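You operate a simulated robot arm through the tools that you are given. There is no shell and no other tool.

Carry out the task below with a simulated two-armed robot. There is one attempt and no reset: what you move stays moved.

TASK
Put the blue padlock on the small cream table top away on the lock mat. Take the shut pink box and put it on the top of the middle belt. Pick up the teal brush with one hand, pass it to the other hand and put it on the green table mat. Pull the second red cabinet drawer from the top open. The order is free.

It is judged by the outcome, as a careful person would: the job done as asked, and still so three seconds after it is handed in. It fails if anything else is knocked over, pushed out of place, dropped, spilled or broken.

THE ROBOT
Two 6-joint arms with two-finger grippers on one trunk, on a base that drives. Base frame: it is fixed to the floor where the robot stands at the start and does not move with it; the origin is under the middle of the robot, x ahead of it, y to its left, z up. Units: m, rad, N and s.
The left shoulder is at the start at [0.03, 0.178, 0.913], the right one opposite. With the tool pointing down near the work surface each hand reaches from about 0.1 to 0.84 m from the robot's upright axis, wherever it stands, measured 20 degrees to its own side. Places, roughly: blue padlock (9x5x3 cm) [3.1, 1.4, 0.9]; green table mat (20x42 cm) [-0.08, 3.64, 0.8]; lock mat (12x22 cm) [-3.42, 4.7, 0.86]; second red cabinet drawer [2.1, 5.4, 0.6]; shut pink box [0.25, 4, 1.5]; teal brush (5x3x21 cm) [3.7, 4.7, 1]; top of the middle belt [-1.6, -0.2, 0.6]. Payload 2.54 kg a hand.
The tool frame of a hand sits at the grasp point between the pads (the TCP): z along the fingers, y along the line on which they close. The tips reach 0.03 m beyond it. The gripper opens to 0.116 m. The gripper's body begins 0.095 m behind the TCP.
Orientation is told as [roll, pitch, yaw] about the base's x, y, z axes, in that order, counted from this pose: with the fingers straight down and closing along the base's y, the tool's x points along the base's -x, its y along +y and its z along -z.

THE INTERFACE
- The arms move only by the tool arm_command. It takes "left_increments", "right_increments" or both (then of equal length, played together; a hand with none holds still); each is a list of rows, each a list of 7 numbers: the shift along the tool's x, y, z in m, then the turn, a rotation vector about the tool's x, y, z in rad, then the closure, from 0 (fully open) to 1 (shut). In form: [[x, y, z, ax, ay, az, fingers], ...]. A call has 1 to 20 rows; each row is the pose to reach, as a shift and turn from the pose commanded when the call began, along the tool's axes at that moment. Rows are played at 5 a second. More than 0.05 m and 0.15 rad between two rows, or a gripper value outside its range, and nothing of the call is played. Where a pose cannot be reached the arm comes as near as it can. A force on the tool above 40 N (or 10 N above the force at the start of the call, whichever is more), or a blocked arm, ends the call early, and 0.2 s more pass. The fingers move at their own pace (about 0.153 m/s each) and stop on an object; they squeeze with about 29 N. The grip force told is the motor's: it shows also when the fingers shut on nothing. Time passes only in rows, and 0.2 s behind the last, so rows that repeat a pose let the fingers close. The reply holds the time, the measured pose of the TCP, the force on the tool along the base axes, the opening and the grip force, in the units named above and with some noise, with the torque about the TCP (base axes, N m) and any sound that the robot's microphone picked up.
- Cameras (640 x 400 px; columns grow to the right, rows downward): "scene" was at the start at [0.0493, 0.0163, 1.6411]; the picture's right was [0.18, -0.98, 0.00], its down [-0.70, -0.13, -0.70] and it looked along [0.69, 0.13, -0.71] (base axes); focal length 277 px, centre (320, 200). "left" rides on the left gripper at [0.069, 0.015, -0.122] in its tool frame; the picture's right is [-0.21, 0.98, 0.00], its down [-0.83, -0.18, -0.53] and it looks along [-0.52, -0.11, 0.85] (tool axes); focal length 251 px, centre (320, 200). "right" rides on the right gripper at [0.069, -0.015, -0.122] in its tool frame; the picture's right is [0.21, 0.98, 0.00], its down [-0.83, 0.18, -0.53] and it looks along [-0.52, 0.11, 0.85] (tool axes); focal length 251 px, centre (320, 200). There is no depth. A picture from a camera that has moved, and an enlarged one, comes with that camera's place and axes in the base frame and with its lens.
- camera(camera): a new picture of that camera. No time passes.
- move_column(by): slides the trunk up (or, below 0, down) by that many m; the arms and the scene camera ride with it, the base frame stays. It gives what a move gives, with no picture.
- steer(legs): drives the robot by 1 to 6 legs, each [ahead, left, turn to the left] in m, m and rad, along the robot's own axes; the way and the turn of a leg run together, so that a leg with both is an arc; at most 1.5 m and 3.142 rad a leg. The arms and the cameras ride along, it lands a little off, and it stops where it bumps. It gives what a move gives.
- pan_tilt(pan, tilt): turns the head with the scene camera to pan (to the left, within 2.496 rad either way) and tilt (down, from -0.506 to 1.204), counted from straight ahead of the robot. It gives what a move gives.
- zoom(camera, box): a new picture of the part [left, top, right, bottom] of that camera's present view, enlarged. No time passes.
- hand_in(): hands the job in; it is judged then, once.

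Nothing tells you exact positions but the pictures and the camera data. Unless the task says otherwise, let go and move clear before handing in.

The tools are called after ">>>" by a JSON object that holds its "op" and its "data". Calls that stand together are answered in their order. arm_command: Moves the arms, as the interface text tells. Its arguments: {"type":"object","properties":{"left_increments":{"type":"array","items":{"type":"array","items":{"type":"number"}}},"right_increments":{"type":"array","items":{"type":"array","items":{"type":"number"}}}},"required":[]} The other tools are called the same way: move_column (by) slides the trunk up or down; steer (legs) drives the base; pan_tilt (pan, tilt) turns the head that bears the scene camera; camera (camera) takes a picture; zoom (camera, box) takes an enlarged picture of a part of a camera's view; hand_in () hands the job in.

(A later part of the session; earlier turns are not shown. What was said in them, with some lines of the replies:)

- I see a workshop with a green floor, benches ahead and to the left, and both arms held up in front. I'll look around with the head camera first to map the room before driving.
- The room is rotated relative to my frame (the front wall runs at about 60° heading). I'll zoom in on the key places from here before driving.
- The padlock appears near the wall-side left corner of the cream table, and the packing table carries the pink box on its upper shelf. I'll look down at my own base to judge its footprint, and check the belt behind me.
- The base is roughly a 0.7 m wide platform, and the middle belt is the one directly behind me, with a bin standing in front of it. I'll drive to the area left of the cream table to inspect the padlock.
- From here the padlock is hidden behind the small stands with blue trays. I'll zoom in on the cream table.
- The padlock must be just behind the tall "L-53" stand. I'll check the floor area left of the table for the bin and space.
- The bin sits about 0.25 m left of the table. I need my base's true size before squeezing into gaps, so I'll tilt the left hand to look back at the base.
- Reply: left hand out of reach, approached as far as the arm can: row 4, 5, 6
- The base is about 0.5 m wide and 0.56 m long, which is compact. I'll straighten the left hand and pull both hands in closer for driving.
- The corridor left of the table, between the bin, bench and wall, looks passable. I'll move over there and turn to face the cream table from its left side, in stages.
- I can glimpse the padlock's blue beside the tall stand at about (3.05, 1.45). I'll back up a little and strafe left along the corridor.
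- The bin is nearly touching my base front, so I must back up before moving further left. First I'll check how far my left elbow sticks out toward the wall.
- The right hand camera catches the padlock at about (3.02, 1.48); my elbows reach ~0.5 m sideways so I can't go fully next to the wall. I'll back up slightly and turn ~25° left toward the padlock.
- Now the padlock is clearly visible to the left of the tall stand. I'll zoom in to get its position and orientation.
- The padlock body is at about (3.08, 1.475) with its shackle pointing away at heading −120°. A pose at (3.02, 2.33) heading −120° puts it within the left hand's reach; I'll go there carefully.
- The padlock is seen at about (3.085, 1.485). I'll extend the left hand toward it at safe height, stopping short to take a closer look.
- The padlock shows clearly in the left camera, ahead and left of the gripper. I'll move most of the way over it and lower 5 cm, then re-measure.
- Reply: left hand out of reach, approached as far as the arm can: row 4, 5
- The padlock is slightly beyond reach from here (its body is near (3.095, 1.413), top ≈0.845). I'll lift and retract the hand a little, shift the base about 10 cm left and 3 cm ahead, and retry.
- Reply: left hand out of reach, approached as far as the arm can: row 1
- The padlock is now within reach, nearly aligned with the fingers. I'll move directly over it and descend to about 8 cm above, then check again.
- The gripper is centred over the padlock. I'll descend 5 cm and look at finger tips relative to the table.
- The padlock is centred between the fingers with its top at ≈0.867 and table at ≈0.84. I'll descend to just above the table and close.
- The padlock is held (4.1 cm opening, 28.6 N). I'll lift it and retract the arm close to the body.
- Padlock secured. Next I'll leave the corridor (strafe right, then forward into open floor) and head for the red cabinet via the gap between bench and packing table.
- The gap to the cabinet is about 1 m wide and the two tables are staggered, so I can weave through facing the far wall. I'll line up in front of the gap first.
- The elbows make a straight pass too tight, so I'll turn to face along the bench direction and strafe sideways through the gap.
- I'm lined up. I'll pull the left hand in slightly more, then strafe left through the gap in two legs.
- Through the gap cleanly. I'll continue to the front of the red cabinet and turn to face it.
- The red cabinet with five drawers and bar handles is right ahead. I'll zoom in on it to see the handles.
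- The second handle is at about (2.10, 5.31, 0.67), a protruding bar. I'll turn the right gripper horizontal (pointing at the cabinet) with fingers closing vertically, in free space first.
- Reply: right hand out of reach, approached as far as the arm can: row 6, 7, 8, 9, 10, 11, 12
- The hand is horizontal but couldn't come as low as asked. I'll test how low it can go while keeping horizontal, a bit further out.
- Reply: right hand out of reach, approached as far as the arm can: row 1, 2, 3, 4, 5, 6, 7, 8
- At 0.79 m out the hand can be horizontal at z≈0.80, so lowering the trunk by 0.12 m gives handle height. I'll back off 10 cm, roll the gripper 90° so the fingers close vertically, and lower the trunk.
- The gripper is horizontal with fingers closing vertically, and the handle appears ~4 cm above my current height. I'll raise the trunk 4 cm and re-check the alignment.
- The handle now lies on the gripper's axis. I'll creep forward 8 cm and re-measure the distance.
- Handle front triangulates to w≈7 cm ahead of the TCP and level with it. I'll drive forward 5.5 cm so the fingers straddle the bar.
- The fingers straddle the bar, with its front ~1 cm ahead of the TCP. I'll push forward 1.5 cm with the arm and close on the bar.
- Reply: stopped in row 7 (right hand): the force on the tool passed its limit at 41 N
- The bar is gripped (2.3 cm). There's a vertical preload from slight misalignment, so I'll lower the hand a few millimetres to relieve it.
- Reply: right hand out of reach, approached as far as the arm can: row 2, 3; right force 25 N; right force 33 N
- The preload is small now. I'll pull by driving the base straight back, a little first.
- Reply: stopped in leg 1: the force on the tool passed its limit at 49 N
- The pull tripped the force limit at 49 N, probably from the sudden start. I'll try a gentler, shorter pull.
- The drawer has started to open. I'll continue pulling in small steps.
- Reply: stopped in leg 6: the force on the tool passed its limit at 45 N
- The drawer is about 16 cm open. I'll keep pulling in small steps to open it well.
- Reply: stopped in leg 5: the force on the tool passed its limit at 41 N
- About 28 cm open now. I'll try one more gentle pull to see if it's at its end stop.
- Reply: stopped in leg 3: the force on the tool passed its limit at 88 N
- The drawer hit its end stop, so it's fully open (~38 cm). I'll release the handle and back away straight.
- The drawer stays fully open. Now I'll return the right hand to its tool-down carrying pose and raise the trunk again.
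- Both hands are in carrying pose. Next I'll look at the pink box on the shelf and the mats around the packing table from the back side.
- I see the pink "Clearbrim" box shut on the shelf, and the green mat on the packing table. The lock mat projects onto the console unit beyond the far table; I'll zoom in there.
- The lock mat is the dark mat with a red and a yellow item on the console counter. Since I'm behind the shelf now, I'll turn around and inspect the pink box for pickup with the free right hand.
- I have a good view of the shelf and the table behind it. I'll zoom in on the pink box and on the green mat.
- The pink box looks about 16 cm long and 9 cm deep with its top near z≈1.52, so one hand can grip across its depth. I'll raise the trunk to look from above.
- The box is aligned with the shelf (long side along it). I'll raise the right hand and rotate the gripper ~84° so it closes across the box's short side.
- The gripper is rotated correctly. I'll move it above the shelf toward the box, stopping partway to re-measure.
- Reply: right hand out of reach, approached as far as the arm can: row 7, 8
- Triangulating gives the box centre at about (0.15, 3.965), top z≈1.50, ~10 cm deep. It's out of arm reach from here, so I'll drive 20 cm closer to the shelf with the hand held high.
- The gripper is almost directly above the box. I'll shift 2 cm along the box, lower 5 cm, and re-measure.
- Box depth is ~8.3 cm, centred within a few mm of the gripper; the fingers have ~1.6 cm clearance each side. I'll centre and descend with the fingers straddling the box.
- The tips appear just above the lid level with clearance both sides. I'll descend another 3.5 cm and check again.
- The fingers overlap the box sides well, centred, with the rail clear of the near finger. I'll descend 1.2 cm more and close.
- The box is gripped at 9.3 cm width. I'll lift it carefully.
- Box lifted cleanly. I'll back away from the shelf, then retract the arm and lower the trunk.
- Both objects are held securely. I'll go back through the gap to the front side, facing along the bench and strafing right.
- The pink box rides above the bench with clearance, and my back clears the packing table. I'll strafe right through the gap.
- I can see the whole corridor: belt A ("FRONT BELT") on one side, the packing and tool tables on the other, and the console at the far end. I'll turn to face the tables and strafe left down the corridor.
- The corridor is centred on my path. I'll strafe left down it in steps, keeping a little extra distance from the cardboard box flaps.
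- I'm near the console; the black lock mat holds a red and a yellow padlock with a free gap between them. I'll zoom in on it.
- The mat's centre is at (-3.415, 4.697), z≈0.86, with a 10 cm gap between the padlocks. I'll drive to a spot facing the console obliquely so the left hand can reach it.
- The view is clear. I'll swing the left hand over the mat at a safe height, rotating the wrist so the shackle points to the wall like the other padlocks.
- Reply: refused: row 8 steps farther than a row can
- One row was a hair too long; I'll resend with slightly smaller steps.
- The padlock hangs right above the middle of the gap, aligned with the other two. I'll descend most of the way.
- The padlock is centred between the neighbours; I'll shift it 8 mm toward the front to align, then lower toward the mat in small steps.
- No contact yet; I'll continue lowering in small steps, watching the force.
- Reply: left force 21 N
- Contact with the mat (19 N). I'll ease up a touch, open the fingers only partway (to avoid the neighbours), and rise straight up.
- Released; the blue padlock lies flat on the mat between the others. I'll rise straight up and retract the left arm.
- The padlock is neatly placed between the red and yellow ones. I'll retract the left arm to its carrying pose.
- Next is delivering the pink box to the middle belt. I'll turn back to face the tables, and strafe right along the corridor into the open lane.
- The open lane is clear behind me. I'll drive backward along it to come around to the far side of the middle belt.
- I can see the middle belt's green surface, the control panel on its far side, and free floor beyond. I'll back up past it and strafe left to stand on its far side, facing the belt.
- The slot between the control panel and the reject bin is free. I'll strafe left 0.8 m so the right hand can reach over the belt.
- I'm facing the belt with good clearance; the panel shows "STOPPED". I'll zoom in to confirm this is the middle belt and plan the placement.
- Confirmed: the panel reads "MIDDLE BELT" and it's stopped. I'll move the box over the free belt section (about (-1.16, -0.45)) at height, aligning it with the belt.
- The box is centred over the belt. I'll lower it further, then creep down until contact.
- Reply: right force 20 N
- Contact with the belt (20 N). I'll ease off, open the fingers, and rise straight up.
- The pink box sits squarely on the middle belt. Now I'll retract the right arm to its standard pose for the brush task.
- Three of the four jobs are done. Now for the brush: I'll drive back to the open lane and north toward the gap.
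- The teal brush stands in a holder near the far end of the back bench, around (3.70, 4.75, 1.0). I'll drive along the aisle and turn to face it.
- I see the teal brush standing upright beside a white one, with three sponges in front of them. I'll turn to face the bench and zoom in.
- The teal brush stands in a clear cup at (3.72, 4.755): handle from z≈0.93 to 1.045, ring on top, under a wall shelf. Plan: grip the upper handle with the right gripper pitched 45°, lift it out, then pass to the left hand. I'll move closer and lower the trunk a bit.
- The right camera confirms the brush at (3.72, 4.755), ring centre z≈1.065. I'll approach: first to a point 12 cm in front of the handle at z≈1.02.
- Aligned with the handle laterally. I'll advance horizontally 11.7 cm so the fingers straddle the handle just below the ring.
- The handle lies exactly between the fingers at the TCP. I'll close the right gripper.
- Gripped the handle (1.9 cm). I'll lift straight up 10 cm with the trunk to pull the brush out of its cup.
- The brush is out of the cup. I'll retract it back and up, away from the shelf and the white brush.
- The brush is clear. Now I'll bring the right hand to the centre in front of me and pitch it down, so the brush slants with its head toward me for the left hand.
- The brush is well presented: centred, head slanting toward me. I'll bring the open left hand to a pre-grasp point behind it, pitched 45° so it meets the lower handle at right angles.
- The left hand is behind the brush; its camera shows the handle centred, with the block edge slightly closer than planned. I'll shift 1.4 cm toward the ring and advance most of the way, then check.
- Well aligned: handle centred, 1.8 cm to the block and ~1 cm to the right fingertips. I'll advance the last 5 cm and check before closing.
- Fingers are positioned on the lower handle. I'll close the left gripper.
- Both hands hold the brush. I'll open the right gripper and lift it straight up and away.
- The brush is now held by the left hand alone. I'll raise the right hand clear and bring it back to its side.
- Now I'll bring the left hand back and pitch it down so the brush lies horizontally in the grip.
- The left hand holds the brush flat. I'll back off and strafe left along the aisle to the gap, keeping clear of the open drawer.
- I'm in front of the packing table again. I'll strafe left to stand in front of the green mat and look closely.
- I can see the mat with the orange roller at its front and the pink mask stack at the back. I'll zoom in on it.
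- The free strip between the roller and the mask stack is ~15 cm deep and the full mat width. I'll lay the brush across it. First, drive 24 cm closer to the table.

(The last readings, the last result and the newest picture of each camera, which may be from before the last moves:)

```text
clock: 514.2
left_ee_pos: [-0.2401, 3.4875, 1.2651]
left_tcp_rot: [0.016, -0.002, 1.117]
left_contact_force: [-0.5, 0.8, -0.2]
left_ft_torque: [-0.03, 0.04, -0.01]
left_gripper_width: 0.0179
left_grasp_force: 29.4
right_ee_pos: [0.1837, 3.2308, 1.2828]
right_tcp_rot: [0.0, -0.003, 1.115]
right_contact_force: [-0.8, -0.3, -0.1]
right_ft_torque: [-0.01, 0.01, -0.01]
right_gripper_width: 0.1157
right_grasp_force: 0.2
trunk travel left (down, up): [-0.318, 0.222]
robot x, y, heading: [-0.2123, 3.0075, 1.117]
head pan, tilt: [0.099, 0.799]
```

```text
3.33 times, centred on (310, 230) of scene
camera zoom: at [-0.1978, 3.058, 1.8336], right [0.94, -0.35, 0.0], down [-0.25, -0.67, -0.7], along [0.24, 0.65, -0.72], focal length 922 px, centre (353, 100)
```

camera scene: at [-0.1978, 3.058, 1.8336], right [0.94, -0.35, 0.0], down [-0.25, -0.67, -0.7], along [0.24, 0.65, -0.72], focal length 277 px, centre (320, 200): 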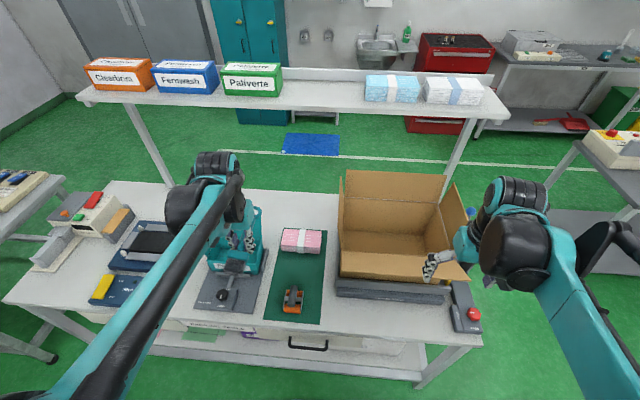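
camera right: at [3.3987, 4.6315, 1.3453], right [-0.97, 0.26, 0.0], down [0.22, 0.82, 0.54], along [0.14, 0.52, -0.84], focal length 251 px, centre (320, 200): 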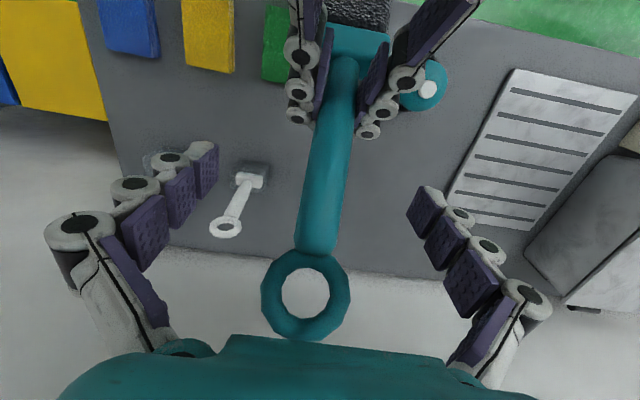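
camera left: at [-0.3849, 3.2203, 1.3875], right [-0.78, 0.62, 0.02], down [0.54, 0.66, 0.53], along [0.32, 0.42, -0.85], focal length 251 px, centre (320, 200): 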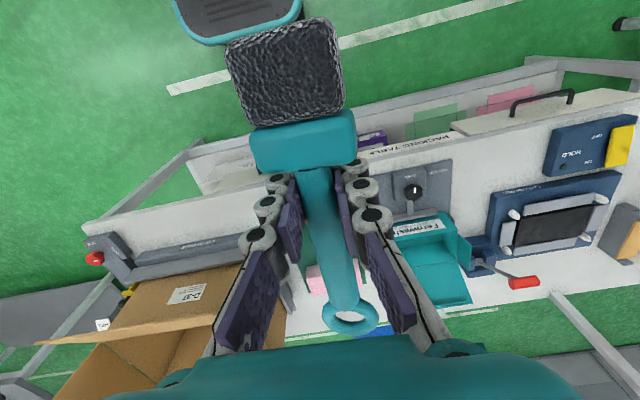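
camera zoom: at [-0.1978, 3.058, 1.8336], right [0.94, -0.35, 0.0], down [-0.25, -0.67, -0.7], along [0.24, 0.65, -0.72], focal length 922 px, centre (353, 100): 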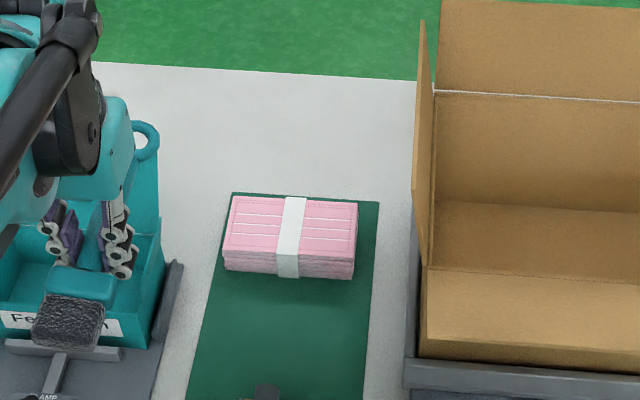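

>>> {"op": "zoom", "data": {"camera": "scene", "box": [220, 220, 380, 340]}}

```text
3.33 times, centred on (300, 280) of scene
camera zoom: at [-0.1978, 3.058, 1.8336], right [0.94, -0.35, 0.0], down [-0.25, -0.67, -0.7], along [0.24, 0.65, -0.72], focal length 922 px, centre (387, -67)
```

zoom: 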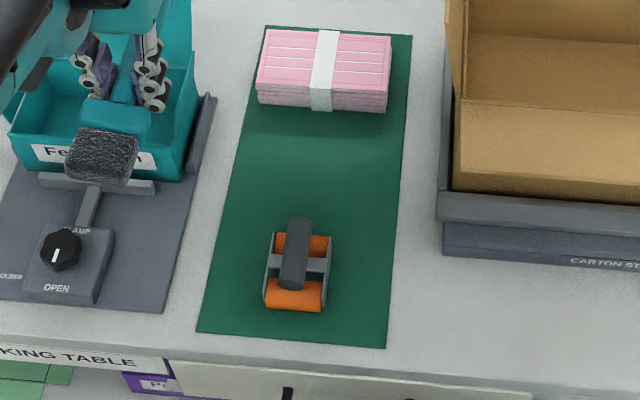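

The mat spans 20.8 × 42 cm with a free 17.6 cm strip between roller and stack. I'll rotate the left wrist 90° so the brush lies across the strip.

>>> {"op": "arm_command", "data": {"left_increments": [[0, 0, 0, 0, 0, 0.143, 1], [0, 0, 0, 0, 0, 0.286, 1], [0, 0, 0, 0, 0, 0.429, 1], [0, 0, 0, 0, 0, 0.572, 1], [0, 0, 0, 0, 0, 0.715, 1], [0, 0, 0, 0, 0, 0.858, 1], [0, 0, 0, 0, 0, 1.001, 1], [0, 0, 0, 0, 0, 1.144, 1], [0, 0, 0, 0, 0, 1.287, 1], [0, 0, 0, 0, 0, 1.43, 1], [0, 0, 0, 0, 0, 1.571, 1], [0, 0, 0, 0, 0, 1.571, 1]]}}

>>> {"op": "camera", "data": {"camera": "left"}}

>>> {"op": "camera", "data": {"camera": "scene"}}

```text
clock: 516.9
left_ee_pos: [-0.2394, 3.489, 1.2649]
left_tcp_rot: [0.003, 0.015, -0.455]
left_contact_force: [-0.1, 0.3, -1.2]
left_ft_torque: [0.05, 0.01, -0.02]
left_gripper_width: 0.0175
left_grasp_force: 29.1
right_ee_pos: [0.1853, 3.2311, 1.2819]
right_tcp_rot: [0.002, -0.002, 1.115]
right_contact_force: [-0.6, 0.6, -0.3]
right_ft_torque: [-0.01, -0.03, -0.02]
right_gripper_width: 0.1159
right_grasp_force: 0.1
trunk travel left (down, up): [-0.318, 0.222]
robot x, y, heading: [-0.2128, 3.0122, 1.122]
head pan, tilt: [0.099, 0.799]
```

```text
taken
camera left: at [-0.294, 3.5314, 1.3882], right [0.62, 0.78, 0.0], down [0.67, -0.53, 0.52], along [0.41, -0.33, -0.85], focal length 251 px, centre (320, 200)
```

left: 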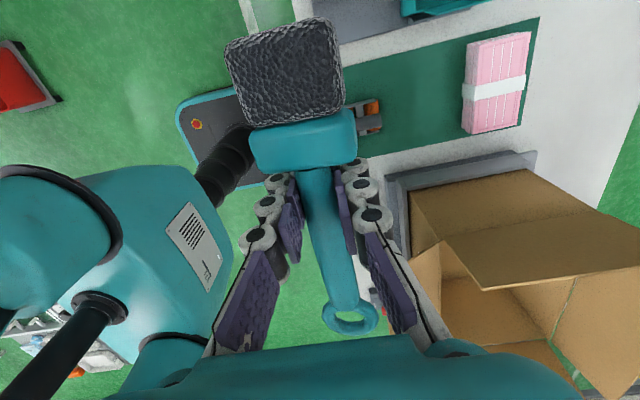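

```text
taken
camera scene: at [-0.1979, 3.0576, 1.8336], right [0.94, -0.35, 0.0], down [-0.25, -0.67, -0.7], along [0.24, 0.65, -0.72], focal length 277 px, centre (320, 200)
```

scene: 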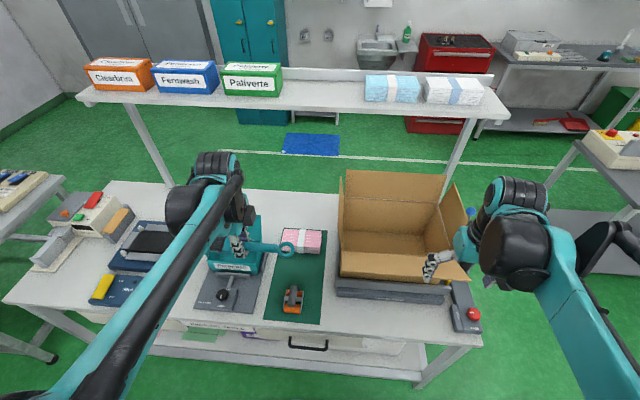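

The brush now points across. I'll move it above the free strip at a safe height and check clearances to the carton on the left and the cardboard box on the right.

>>> {"op": "arm_command", "data": {"left_increments": [[-0.007, 0.034, 0, 0, 0, 0, 1], [-0.014, 0.068, 0, 0, 0, 0, 1], [-0.021, 0.102, 0, 0, 0, 0, 1], [-0.028, 0.136, 0, 0, 0, 0, 1], [-0.035, 0.17, 0, 0, 0, 0, 1], [-0.041, 0.204, 0, 0, 0, 0, 1], [-0.041, 0.204, 0.03, 0, 0, 0, 1], [-0.041, 0.204, 0.06, 0, 0, 0, 1], [-0.041, 0.204, 0.06, 0, 0, 0, 1]]}}

>>> {"op": "camera", "data": {"camera": "left"}}

>>> {"op": "camera", "data": {"camera": "scene"}}

>>> {"op": "zoom", "data": {"camera": "scene", "box": [200, 180, 380, 330]}}

```text
clock: 518.9
left_ee_pos: [-0.1131, 3.6544, 1.2048]
left_tcp_rot: [0.003, 0.016, -0.454]
left_contact_force: [-0.1, 0.0, -0.7]
left_ft_torque: [0.03, 0.01, -0.01]
left_gripper_width: 0.0179
left_grasp_force: 29.6
right_ee_pos: [0.1853, 3.2312, 1.2838]
right_tcp_rot: [-0.002, -0.002, 1.116]
right_contact_force: [0.3, 0.2, -0.4]
right_ft_torque: [0.01, -0.03, 0.01]
right_gripper_width: 0.116
right_grasp_force: 0.0
trunk travel left (down, up): [-0.318, 0.222]
robot x, y, heading: [-0.2113, 3.0068, 1.113]
head pan, tilt: [0.099, 0.799]
```

```text
taken
camera left: at [-0.1686, 3.6976, 1.3278], right [0.62, 0.78, 0.0], down [0.67, -0.53, 0.52], along [0.41, -0.32, -0.85], focal length 251 px, centre (320, 200)
```

left: 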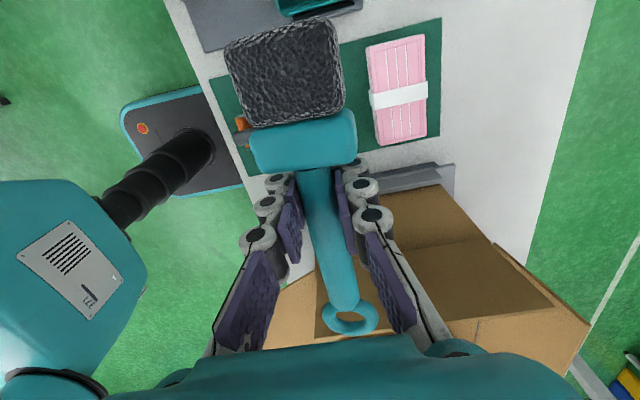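

```text
taken
camera scene: at [-0.1981, 3.0571, 1.8337], right [0.94, -0.35, 0.0], down [-0.25, -0.67, -0.7], along [0.24, 0.65, -0.72], focal length 277 px, centre (320, 200)
```

scene: 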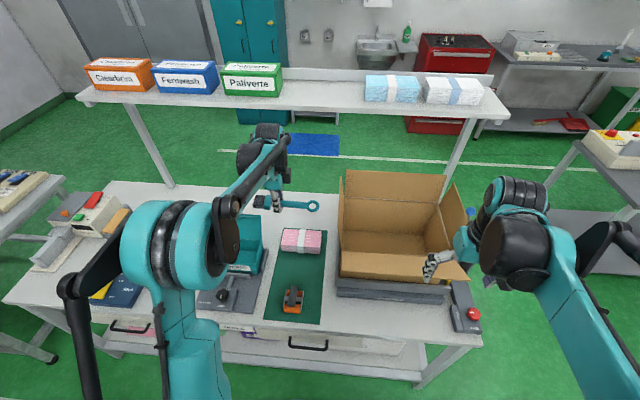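

```text
2.67 times, centred on (290, 255) of scene
camera zoom: at [-0.1981, 3.0571, 1.8337], right [0.94, -0.35, 0.0], down [-0.25, -0.67, -0.7], along [0.24, 0.65, -0.72], focal length 738 px, centre (400, 53)
```

zoom: 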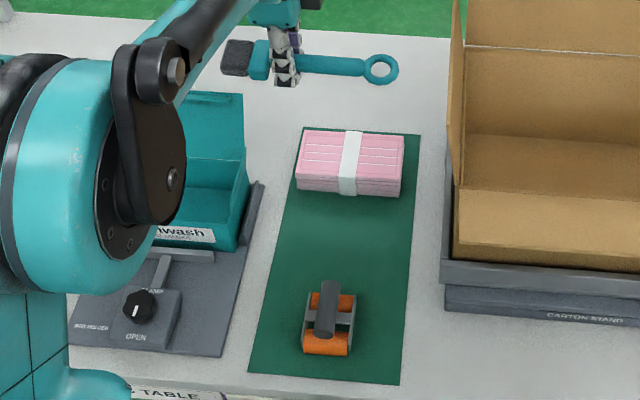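

Clearances are fine (carton at least 2 cm from the camera housing). I'll shift 8 mm to centre the brush on the mat width and descend to about 7 cm above.

>>> {"op": "arm_command", "data": {"left_increments": [[-0.008, 0, 0.04, 0, 0, 0, 1], [-0.008, 0, 0.08, 0, 0, 0, 1], [-0.008, 0, 0.12, 0, 0, 0, 1], [-0.008, 0, 0.16, 0, 0, 0, 1], [-0.008, 0, 0.2, 0, 0, 0, 1], [-0.008, 0, 0.24, 0, 0, 0, 1], [-0.008, 0, 0.28, 0, 0, 0, 1], [-0.008, 0, 0.3, 0, 0, 0, 1], [-0.008, 0, 0.3, 0, 0, 0, 1]]}}

>>> {"op": "camera", "data": {"camera": "left"}}

>>> {"op": "zoom", "data": {"camera": "scene", "box": [220, 210, 380, 330]}}

```text
clock: 520.9
left_ee_pos: [-0.1132, 3.653, 0.9025]
left_tcp_rot: [0.003, 0.016, -0.455]
left_contact_force: [0.1, 0.0, -1.0]
left_ft_torque: [0.0, 0.02, 0.01]
left_gripper_width: 0.0175
left_grasp_force: 28.8
right_ee_pos: [0.1851, 3.2314, 1.2823]
right_tcp_rot: [0.0, -0.002, 1.115]
right_contact_force: [-0.3, -0.3, -0.3]
right_ft_torque: [-0.04, 0.03, 0.04]
right_gripper_width: 0.1159
right_grasp_force: 0.1
trunk travel left (down, up): [-0.318, 0.222]
robot x, y, heading: [-0.2106, 3.0068, 1.116]
head pan, tilt: [0.099, 0.799]
```

```text
taken
camera left: at [-0.1668, 3.696, 1.0272], right [0.62, 0.78, 0.0], down [0.67, -0.53, 0.52], along [0.41, -0.32, -0.85], focal length 251 px, centre (320, 200)
```

left: 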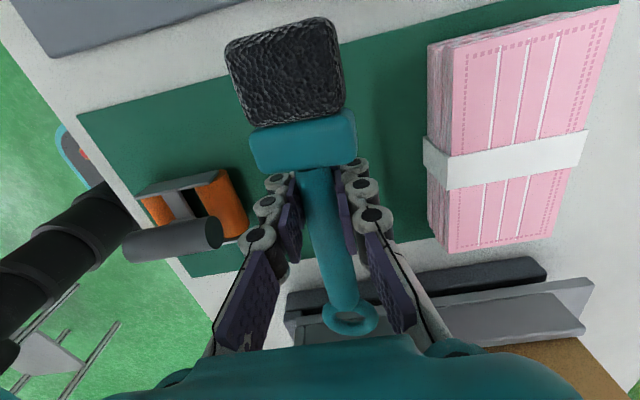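

```text
3.33 times, centred on (300, 270) of scene
camera zoom: at [-0.198, 3.0575, 1.8337], right [0.94, -0.35, 0.0], down [-0.25, -0.67, -0.7], along [0.24, 0.65, -0.72], focal length 922 px, centre (387, -33)
```

zoom: 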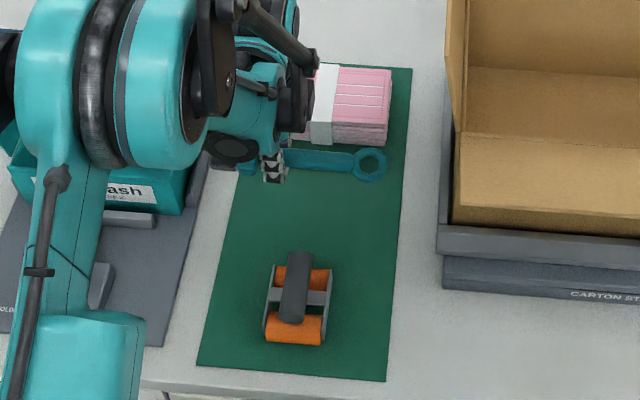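

The brush is well centred between roller and stack. I'll nudge 9 mm along the mat width and lower to just above the mat.

>>> {"op": "arm_command", "data": {"left_increments": [[-0.005, 0.001, 0.015, 0, 0, 0, 1], [-0.009, 0.002, 0.03, 0, 0, 0, 1], [-0.009, 0.002, 0.045, 0, 0, 0, 1], [-0.009, 0.002, 0.045, 0, 0, 0, 1]]}}

>>> {"op": "arm_command", "data": {"left_increments": [[0, 0, 0.004, 0, 0, 0, 1], [0, 0, 0.008, 0, 0, 0, 1], [0, 0, 0.008, 0, 0, 0, 1]]}}

>>> {"op": "camera", "data": {"camera": "left"}}

```text
clock: 521.9
left_ee_pos: [-0.1027, 3.6527, 0.8584]
left_tcp_rot: [0.0, 0.015, -0.455]
left_contact_force: [1.0, 0.6, -1.8]
left_ft_torque: [0.01, 0.0, -0.04]
left_gripper_width: 0.0179
left_grasp_force: 29.1
right_ee_pos: [0.1845, 3.231, 1.2828]
right_tcp_rot: [0.0, -0.001, 1.114]
right_contact_force: [-0.8, 0.0, -0.3]
right_ft_torque: [-0.01, 0.01, -0.01]
right_gripper_width: 0.1159
right_grasp_force: 0.1
trunk travel left (down, up): [-0.318, 0.222]
robot x, y, heading: [-0.211, 3.0096, 1.116]
head pan, tilt: [0.099, 0.799]
```

```text
clock: 522.6
left_ee_pos: [-0.1029, 3.6507, 0.8509]
left_tcp_rot: [0.001, 0.015, -0.454]
left_contact_force: [0.4, 0.2, -0.3]
left_ft_torque: [-0.01, 0.0, 0.01]
left_gripper_width: 0.0175
left_grasp_force: 29.1
right_ee_pos: [0.1847, 3.2308, 1.282]
right_tcp_rot: [0.0, -0.002, 1.118]
right_contact_force: [-0.2, 1.0, 0.5]
right_ft_torque: [-0.01, 0.01, 0.01]
right_gripper_width: 0.1159
right_grasp_force: 0.0
trunk travel left (down, up): [-0.318, 0.222]
robot x, y, heading: [-0.2142, 3.0087, 1.117]
head pan, tilt: [0.099, 0.799]
```

```text
taken
camera left: at [-0.1576, 3.6943, 0.9746], right [0.62, 0.78, 0.0], down [0.67, -0.53, 0.52], along [0.41, -0.32, -0.85], focal length 251 px, centre (320, 200)
```

left: 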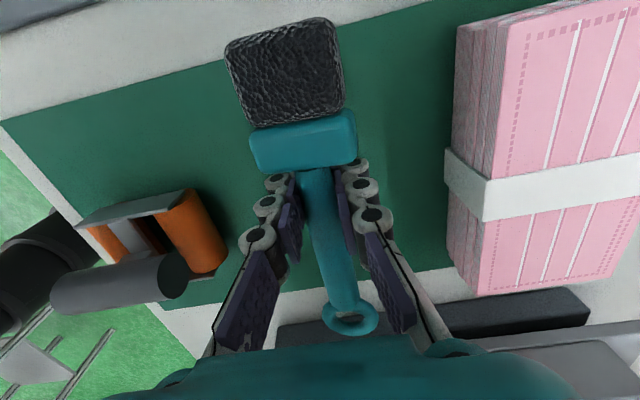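

>>> {"op": "arm_command", "data": {"left_increments": [[0, 0, 0.003, 0, 0, 0, 1], [0, 0, 0.006, 0, 0, 0, 1], [0, 0, 0.006, 0, 0, 0, 1]]}}

>>> {"op": "arm_command", "data": {"left_increments": [[0, 0, 0.003, 0, 0, 0, 1], [0, 0, 0.006, 0, 0, 0, 1], [0, 0, 0.006, 0, 0, 0, 1]]}}

>>> {"op": "arm_command", "data": {"left_increments": [[0, 0, 0.002, 0, 0, 0, 1], [0, 0, 0.004, 0, 0, 0, 1], [0, 0, 0.004, 0, 0, 0, 1]]}}

```text
clock: 523.5
left_ee_pos: [-0.1041, 3.6519, 0.8458]
left_tcp_rot: [0.001, 0.014, -0.455]
left_contact_force: [0.1, 0.2, 0.2]
left_ft_torque: [0.01, 0.02, 0.01]
left_gripper_width: 0.0178
left_grasp_force: 28.8
right_ee_pos: [0.1848, 3.2311, 1.2814]
right_tcp_rot: [0.0, -0.003, 1.115]
right_contact_force: [-0.4, 0.2, 0.6]
right_ft_torque: [0.02, 0.01, 0.0]
right_gripper_width: 0.1158
right_grasp_force: 0.1
trunk travel left (down, up): [-0.318, 0.222]
robot x, y, heading: [-0.2158, 3.0068, 1.116]
head pan, tilt: [0.099, 0.799]
```

```text
clock: 524.2
left_ee_pos: [-0.1029, 3.651, 0.8391]
left_tcp_rot: [0.002, 0.016, -0.454]
left_contact_force: [0.3, -0.2, -1.6]
left_ft_torque: [0.01, 0.01, 0.03]
left_gripper_width: 0.0179
left_grasp_force: 29.0
right_ee_pos: [0.1844, 3.232, 1.2819]
right_tcp_rot: [0.001, -0.001, 1.115]
right_contact_force: [-0.8, -0.8, 0.5]
right_ft_torque: [-0.04, 0.0, 0.01]
right_gripper_width: 0.1159
right_grasp_force: 0.1
trunk travel left (down, up): [-0.318, 0.222]
robot x, y, heading: [-0.2127, 3.0078, 1.115]
head pan, tilt: [0.099, 0.799]
```

```text
clock: 525.0
left_ee_pos: [-0.1031, 3.651, 0.8355]
left_tcp_rot: [0.001, 0.016, -0.454]
left_contact_force: [-0.1, 0.5, -0.5]
left_ft_torque: [-0.01, -0.02, -0.04]
left_gripper_width: 0.0178
left_grasp_force: 28.8
right_ee_pos: [0.1842, 3.2315, 1.283]
right_tcp_rot: [0.001, -0.002, 1.116]
right_contact_force: [1.4, 0.1, 0.2]
right_ft_torque: [0.04, -0.03, -0.02]
right_gripper_width: 0.1162
right_grasp_force: 0.2
trunk travel left (down, up): [-0.318, 0.222]
robot x, y, heading: [-0.2105, 3.0053, 1.118]
head pan, tilt: [0.099, 0.799]
```

>>> {"op": "arm_command", "data": {"left_increments": [[0, 0, 0.002, 0, 0, 0, 1], [0, 0, 0.004, 0, 0, 0, 1], [0, 0, 0.004, 0, 0, 0, 1]]}}

>>> {"op": "arm_command", "data": {"left_increments": [[0, 0, 0.002, 0, 0, 0, 1], [0, 0, 0.004, 0, 0, 0, 1], [0, 0, 0.004, 0, 0, 0, 1]]}}

>>> {"op": "camera", "data": {"camera": "left"}}

>>> {"op": "zoom", "data": {"camera": "scene", "box": [260, 230, 340, 280]}}

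```text
clock: 525.9
left_ee_pos: [-0.1035, 3.6514, 0.8328]
left_tcp_rot: [0.001, 0.016, -0.452]
left_contact_force: [0.5, 0.6, -0.1]
left_ft_torque: [0.02, 0.02, 0.02]
left_gripper_width: 0.0174
left_grasp_force: 28.9
right_ee_pos: [0.1856, 3.2312, 1.2817]
right_tcp_rot: [-0.001, 0.001, 1.116]
right_contact_force: [-0.5, -0.2, 0.3]
right_ft_torque: [-0.02, 0.01, 0.01]
right_gripper_width: 0.1158
right_grasp_force: 0.0
trunk travel left (down, up): [-0.318, 0.222]
robot x, y, heading: [-0.2143, 3.0091, 1.117]
head pan, tilt: [0.099, 0.799]
```

```text
clock: 526.6
left_ee_pos: [-0.1033, 3.6531, 0.8283]
left_tcp_rot: [0.004, 0.016, -0.452]
left_contact_force: [2.7, 5.9, 17.9]
left_ft_torque: [0.2, -0.24, -0.01]
left_gripper_width: 0.0179
left_grasp_force: 29.6
right_ee_pos: [0.1847, 3.2309, 1.2824]
right_tcp_rot: [0.001, -0.002, 1.115]
right_contact_force: [-0.6, 0.4, 0.7]
right_ft_torque: [0.01, -0.01, 0.0]
right_gripper_width: 0.116
right_grasp_force: 0.1
trunk travel left (down, up): [-0.318, 0.222]
robot x, y, heading: [-0.2139, 3.0058, 1.111]
head pan, tilt: [0.099, 0.799]
```

```text
taken
camera left: at [-0.1577, 3.6944, 0.9524], right [0.62, 0.78, 0.0], down [0.67, -0.53, 0.52], along [0.41, -0.32, -0.85], focal length 251 px, centre (320, 200)
```

left: 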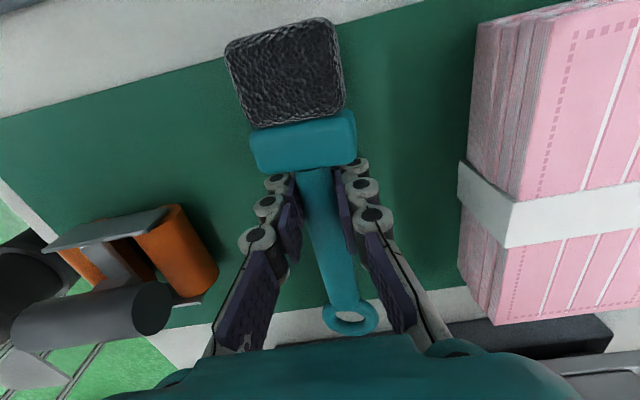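

```text
8.00 times, centred on (300, 255) of scene
camera zoom: at [-0.198, 3.0561, 1.8339], right [0.94, -0.35, 0.0], down [-0.25, -0.67, -0.7], along [0.24, 0.65, -0.72], focal length 2213 px, centre (480, -240)
```

zoom: 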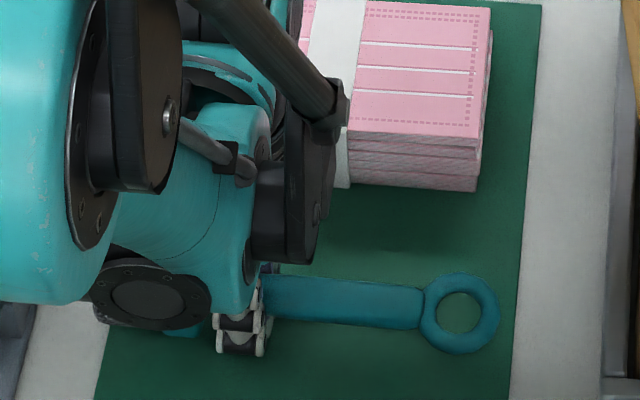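

Contact with the mat (18 N). I'll ease up 1 mm and open the fingers partway to let the brush rest on the mat.

>>> {"op": "arm_command", "data": {"left_increments": [[0, 0, -0.001, 0, 0, 0, 1], [0, 0, -0.001, 0, 0, 0, 0.8], [0, 0, -0.001, 0, 0, 0, 0.7], [0, 0, -0.001, 0, 0, 0, 0.55], [0, 0, -0.001, 0, 0, 0, 0.5], [0, 0, -0.001, 0, 0, 0, 0.5]]}}

>>> {"op": "camera", "data": {"camera": "left"}}

>>> {"op": "zoom", "data": {"camera": "scene", "box": [260, 230, 340, 280]}}

```text
clock: 528.0
left_ee_pos: [-0.1036, 3.6522, 0.8289]
left_tcp_rot: [0.001, 0.016, -0.454]
left_contact_force: [0.0, -0.5, 15.6]
left_ft_torque: [-0.12, -0.13, -0.01]
left_gripper_width: 0.0587
left_grasp_force: 7.1
right_ee_pos: [0.1846, 3.2298, 1.2824]
right_tcp_rot: [0.001, -0.003, 1.116]
right_contact_force: [0.9, 0.0, 0.7]
right_ft_torque: [-0.05, -0.05, -0.01]
right_gripper_width: 0.1161
right_grasp_force: 0.1
trunk travel left (down, up): [-0.318, 0.222]
robot x, y, heading: [-0.2123, 3.0075, 1.113]
head pan, tilt: [0.099, 0.799]
```

```text
taken
camera left: at [-0.1576, 3.6943, 0.9525], right [0.62, 0.78, 0.0], down [0.67, -0.53, 0.52], along [0.41, -0.32, -0.85], focal length 251 px, centre (320, 200)
```

left: 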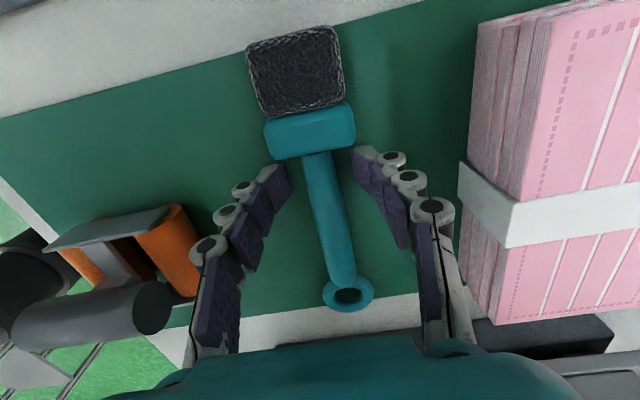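

```text
8.00 times, centred on (300, 255) of scene
camera zoom: at [-0.198, 3.0568, 1.8337], right [0.94, -0.35, 0.0], down [-0.25, -0.67, -0.7], along [0.24, 0.65, -0.72], focal length 2213 px, centre (480, -240)
```

zoom: 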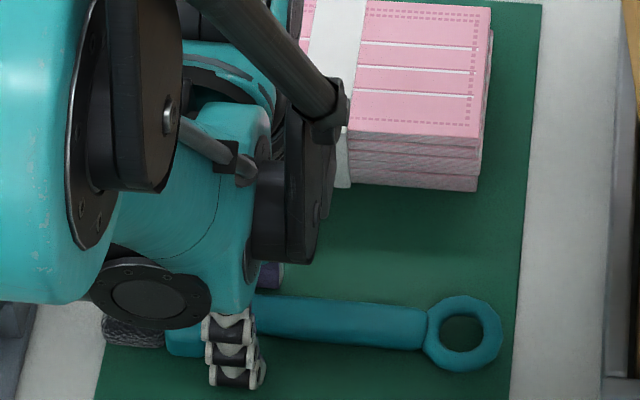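

The brush rests flat on the mat. I'll raise the left hand straight up, clear of everything.

>>> {"op": "arm_command", "data": {"left_increments": [[0, 0, -0.01, 0, 0, 0, 0.5], [0, 0, -0.03, 0, 0, 0, 0.5], [0, 0, -0.06, 0, 0, 0, 0.5], [0, 0, -0.1, 0, 0, 0, 0.5], [0, 0, -0.14, 0, 0, 0, 0.5], [0, 0, -0.18, 0, 0, 0, 0.5], [0, 0, -0.22, 0, 0, 0, 0.5], [0, 0, -0.26, 0, 0, 0, 0.5], [0, 0, -0.3, 0, 0, 0, 0.5], [0, 0, -0.34, 0, 0, 0, 0.5], [0, 0, -0.38, 0, 0, 0, 0.5], [0, 0, -0.42, 0, 0, 0, 0.5], [0, 0, -0.42, 0, 0, 0, 0.5]]}}

>>> {"op": "camera", "data": {"camera": "left"}}

>>> {"op": "zoom", "data": {"camera": "scene", "box": [220, 210, 380, 330]}}

```text
clock: 530.9
left_ee_pos: [-0.0978, 3.6498, 1.2486]
left_tcp_rot: [0.001, 0.016, -0.455]
left_contact_force: [0.4, 0.4, -0.7]
left_ft_torque: [0.01, -0.01, -0.01]
left_gripper_width: 0.0578
left_grasp_force: 0.0
right_ee_pos: [0.1849, 3.2309, 1.281]
right_tcp_rot: [0.0, -0.002, 1.117]
right_contact_force: [-0.4, 0.4, 0.7]
right_ft_torque: [0.0, 0.02, 0.0]
right_gripper_width: 0.1159
right_grasp_force: 0.1
trunk travel left (down, up): [-0.318, 0.222]
robot x, y, heading: [-0.2119, 3.0083, 1.118]
head pan, tilt: [0.099, 0.799]
```

```text
taken
camera left: at [-0.1524, 3.6929, 1.3734], right [0.62, 0.78, 0.0], down [0.67, -0.53, 0.52], along [0.41, -0.33, -0.85], focal length 251 px, centre (320, 200)
```

left: 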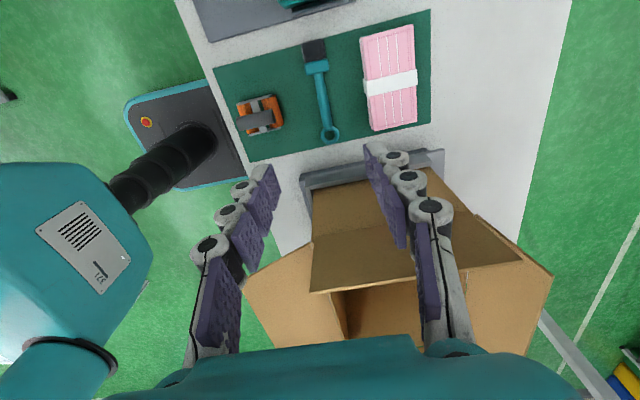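

```text
3.33 times, centred on (300, 270) of scene
camera zoom: at [-0.1977, 3.0583, 1.8336], right [0.94, -0.35, 0.0], down [-0.25, -0.67, -0.7], along [0.24, 0.65, -0.72], focal length 922 px, centre (387, -33)
```

zoom: 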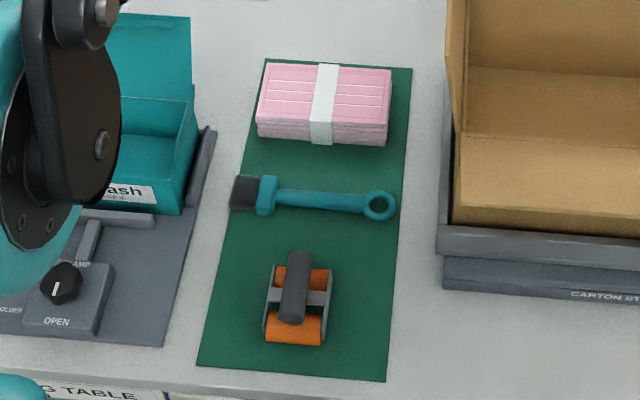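

The brush lies neatly across the mat between the roller and mask stack. I'll retract the left arm, back away, and verify the drawer and the other results.

>>> {"op": "arm_command", "data": {"left_increments": [[0.01, -0.04, 0, 0, 0, 0, 0.5], [0.02, -0.08, 0, 0, 0, 0, 0.5], [0.03, -0.12, 0, 0, 0, 0, 0.5], [0.04, -0.16, 0, 0, 0, 0, 0.5], [0.05, -0.2, 0, 0, 0, 0, 0.3], [0.05, -0.2, 0, 0, 0, 0, 0]]}}

>>> {"op": "steer", "data": {"legs": [[-0.22, 0, 0]]}}

>>> {"op": "pan_tilt", "data": {"pan": -0.2, "tilt": 0.45}}

>>> {"op": "camera", "data": {"camera": "scene"}}

>>> {"op": "zoom", "data": {"camera": "scene", "box": [380, 40, 540, 140]}}

```text
clock: 532.2
left_ee_pos: [-0.2303, 3.4922, 1.2493]
left_tcp_rot: [0.001, 0.017, -0.454]
left_contact_force: [-0.2, 0.0, -0.5]
left_ft_torque: [-0.06, 0.02, 0.0]
left_gripper_width: 0.1159
left_grasp_force: 0.2
right_ee_pos: [0.1862, 3.2316, 1.2817]
right_tcp_rot: [0.002, -0.001, 1.115]
right_contact_force: [0.1, 1.1, -0.5]
right_ft_torque: [-0.05, -0.03, 0.0]
right_gripper_width: 0.1159
right_grasp_force: 0.0
trunk travel left (down, up): [-0.318, 0.222]
robot x, y, heading: [-0.2117, 3.006, 1.114]
head pan, tilt: [0.099, 0.799]
```

```text
clock: 533.9
left_ee_pos: [-0.3286, 3.2934, 1.2489]
left_tcp_rot: [0.002, 0.014, -0.453]
left_contact_force: [-0.5, 0.2, 0.5]
left_ft_torque: [0.02, -0.03, 0.04]
left_gripper_width: 0.1158
left_grasp_force: 0.2
right_ee_pos: [0.0879, 3.0344, 1.2832]
right_tcp_rot: [0.001, -0.003, 1.117]
right_contact_force: [0.0, 0.2, 0.4]
right_ft_torque: [-0.02, -0.02, 0.01]
right_gripper_width: 0.116
right_grasp_force: 0.1
trunk travel left (down, up): [-0.318, 0.222]
robot x, y, heading: [-0.3107, 2.8085, 1.112]
head pan, tilt: [0.099, 0.799]
```

```text
clock: 534.8
left_ee_pos: [-0.3281, 3.2936, 1.2493]
left_tcp_rot: [0.001, 0.015, -0.45]
left_contact_force: [-0.2, 0.2, 0.0]
left_ft_torque: [-0.03, 0.01, 0.0]
left_gripper_width: 0.116
left_grasp_force: 0.1
right_ee_pos: [0.0878, 3.0349, 1.2823]
right_tcp_rot: [-0.001, -0.001, 1.116]
right_contact_force: [-0.2, 0.0, -1.2]
right_ft_torque: [-0.01, 0.0, -0.02]
right_gripper_width: 0.116
right_grasp_force: 0.0
trunk travel left (down, up): [-0.318, 0.222]
robot x, y, heading: [-0.3107, 2.8099, 1.12]
head pan, tilt: [-0.201, 0.45]
```

```text
taken
camera scene: at [-0.2662, 2.8577, 1.864], right [0.79, -0.61, 0.0], down [-0.26, -0.35, -0.9], along [0.55, 0.71, -0.44], focal length 277 px, centre (320, 200)
```

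scene: 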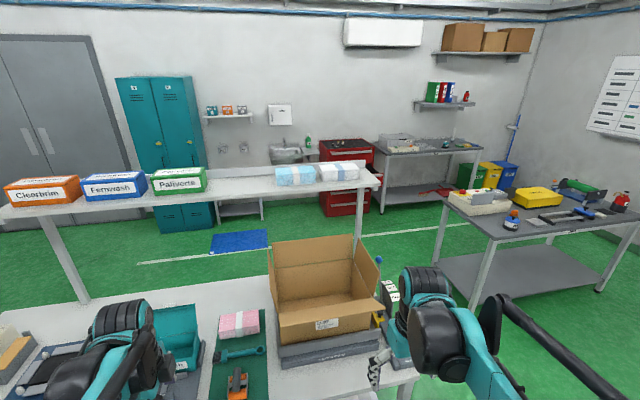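

```text
4.00 times, centred on (460, 90) of scene
camera zoom: at [-0.2662, 2.8577, 1.864], right [0.79, -0.61, 0.0], down [-0.26, -0.35, -0.9], along [0.55, 0.71, -0.44], focal length 1107 px, centre (-240, 640)
```

zoom: 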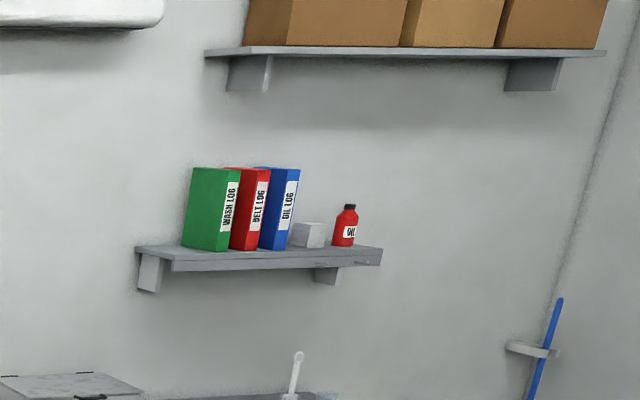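

>>> {"op": "zoom", "data": {"camera": "scene", "box": [300, 120, 460, 220]}}

>>> {"op": "pan_tilt", "data": {"pan": 2.49, "tilt": 0.5}}

>>> {"op": "camera", "data": {"camera": "scene"}}

>>> {"op": "pan_tilt", "data": {"pan": 1.5, "tilt": 0.4}}

>>> {"op": "camera", "data": {"camera": "scene"}}

```text
4.00 times, centred on (380, 170) of scene
camera zoom: at [-0.2662, 2.8577, 1.864], right [0.79, -0.61, 0.0], down [-0.26, -0.35, -0.9], along [0.55, 0.71, -0.44], focal length 1107 px, centre (80, 320)
```

zoom: 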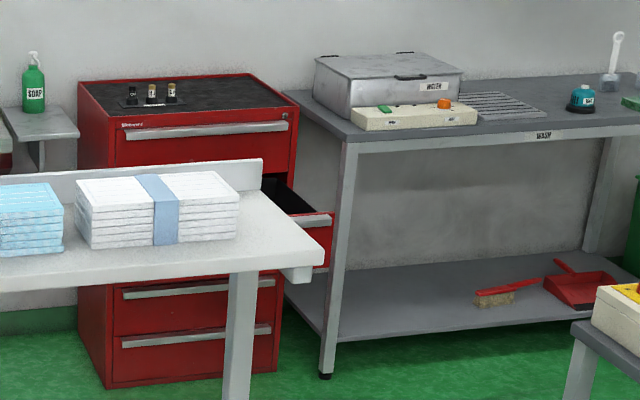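

```text
clock: 537.2
left_ee_pos: [-0.3284, 3.2936, 1.2486]
left_tcp_rot: [0.003, 0.017, -0.452]
left_contact_force: [0.1, 0.6, 0.4]
left_ft_torque: [0.04, 0.02, 0.0]
left_gripper_width: 0.1161
left_grasp_force: 0.0
right_ee_pos: [0.087, 3.0334, 1.2835]
right_tcp_rot: [-0.001, -0.001, 1.116]
right_contact_force: [-0.1, 0.1, 0.1]
right_ft_torque: [-0.02, 0.0, 0.0]
right_gripper_width: 0.1159
right_grasp_force: 0.1
trunk travel left (down, up): [-0.318, 0.222]
robot x, y, heading: [-0.3065, 2.8082, 1.123]
head pan, tilt: [2.491, 0.499]
```

```text
taken
camera scene: at [-0.4036, 2.743, 1.8596], right [-0.45, 0.89, 0.0], down [0.43, 0.22, -0.88], along [-0.78, -0.4, -0.48], focal length 277 px, centre (320, 200)
```

scene: 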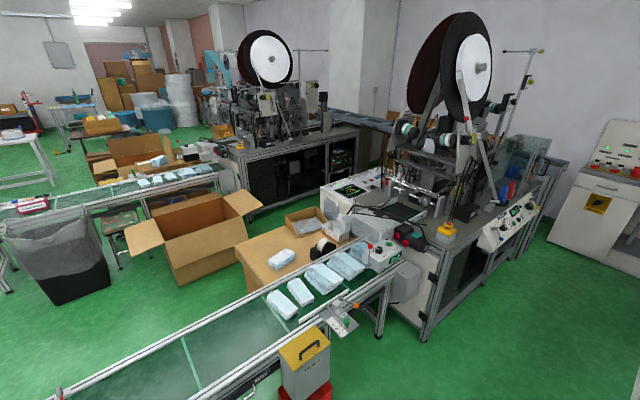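

```text
clock: 538.4
left_ee_pos: [-0.3275, 3.2932, 1.2488]
left_tcp_rot: [0.003, 0.015, -0.451]
left_contact_force: [-0.2, 0.1, 0.0]
left_ft_torque: [0.0, -0.02, -0.04]
left_gripper_width: 0.1159
left_grasp_force: 0.0
right_ee_pos: [0.0864, 3.0336, 1.2836]
right_tcp_rot: [-0.001, -0.002, 1.117]
right_contact_force: [0.4, -0.2, -0.3]
right_ft_torque: [0.0, -0.01, 0.03]
right_gripper_width: 0.1161
right_grasp_force: 0.0
trunk travel left (down, up): [-0.318, 0.222]
robot x, y, heading: [-0.3081, 2.8116, 1.116]
head pan, tilt: [1.499, 0.4]
```

```text
taken
camera scene: at [-0.4026, 2.8302, 1.8688], right [0.5, 0.87, 0.0], down [0.34, -0.19, -0.92], along [-0.8, 0.46, -0.39], focal length 277 px, centre (320, 200)
```

scene: 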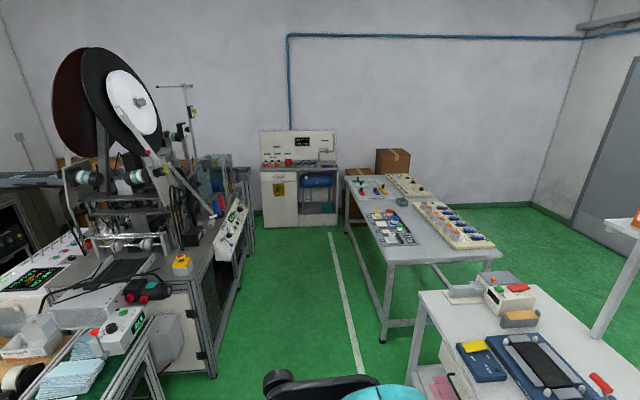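

All four results check out: the second drawer is open, the pink box is on the middle belt, the blue padlock is on the lock mat, and the brush is on the green mat. My hands are empty and clear of everything, so I'm handing in the job.

>>> {"op": "hand_in", "data": {}}

```text
The job is handed in.
```

The job is handed in, and all four tasks are done. Nothing was knocked over or pushed out of place that I could see.

- **Blue padlock:** it lies flat on the lock mat, between the red and yellow padlocks.
- **Pink box:** it sits shut on the middle belt. I confirmed the belt from its "MIDDLE BELT" panel, and it was stopped.
- **Teal brush:** I picked it up with the right hand, passed it to the left, and laid it across the green mat between the roller and the mask stack. The bristle end sits at the mat's left edge and may overhang it by a few millimetres. It settled about a centimetre onto the mat when I opened the fingers.
- **Red cabinet:** the second drawer from the top is pulled open to its stop, about 38 cm. It was still open when I last looked.

After placing the brush I rechecked the drawer and the pink box from a distance. The padlock I saw up close only right after placing it.
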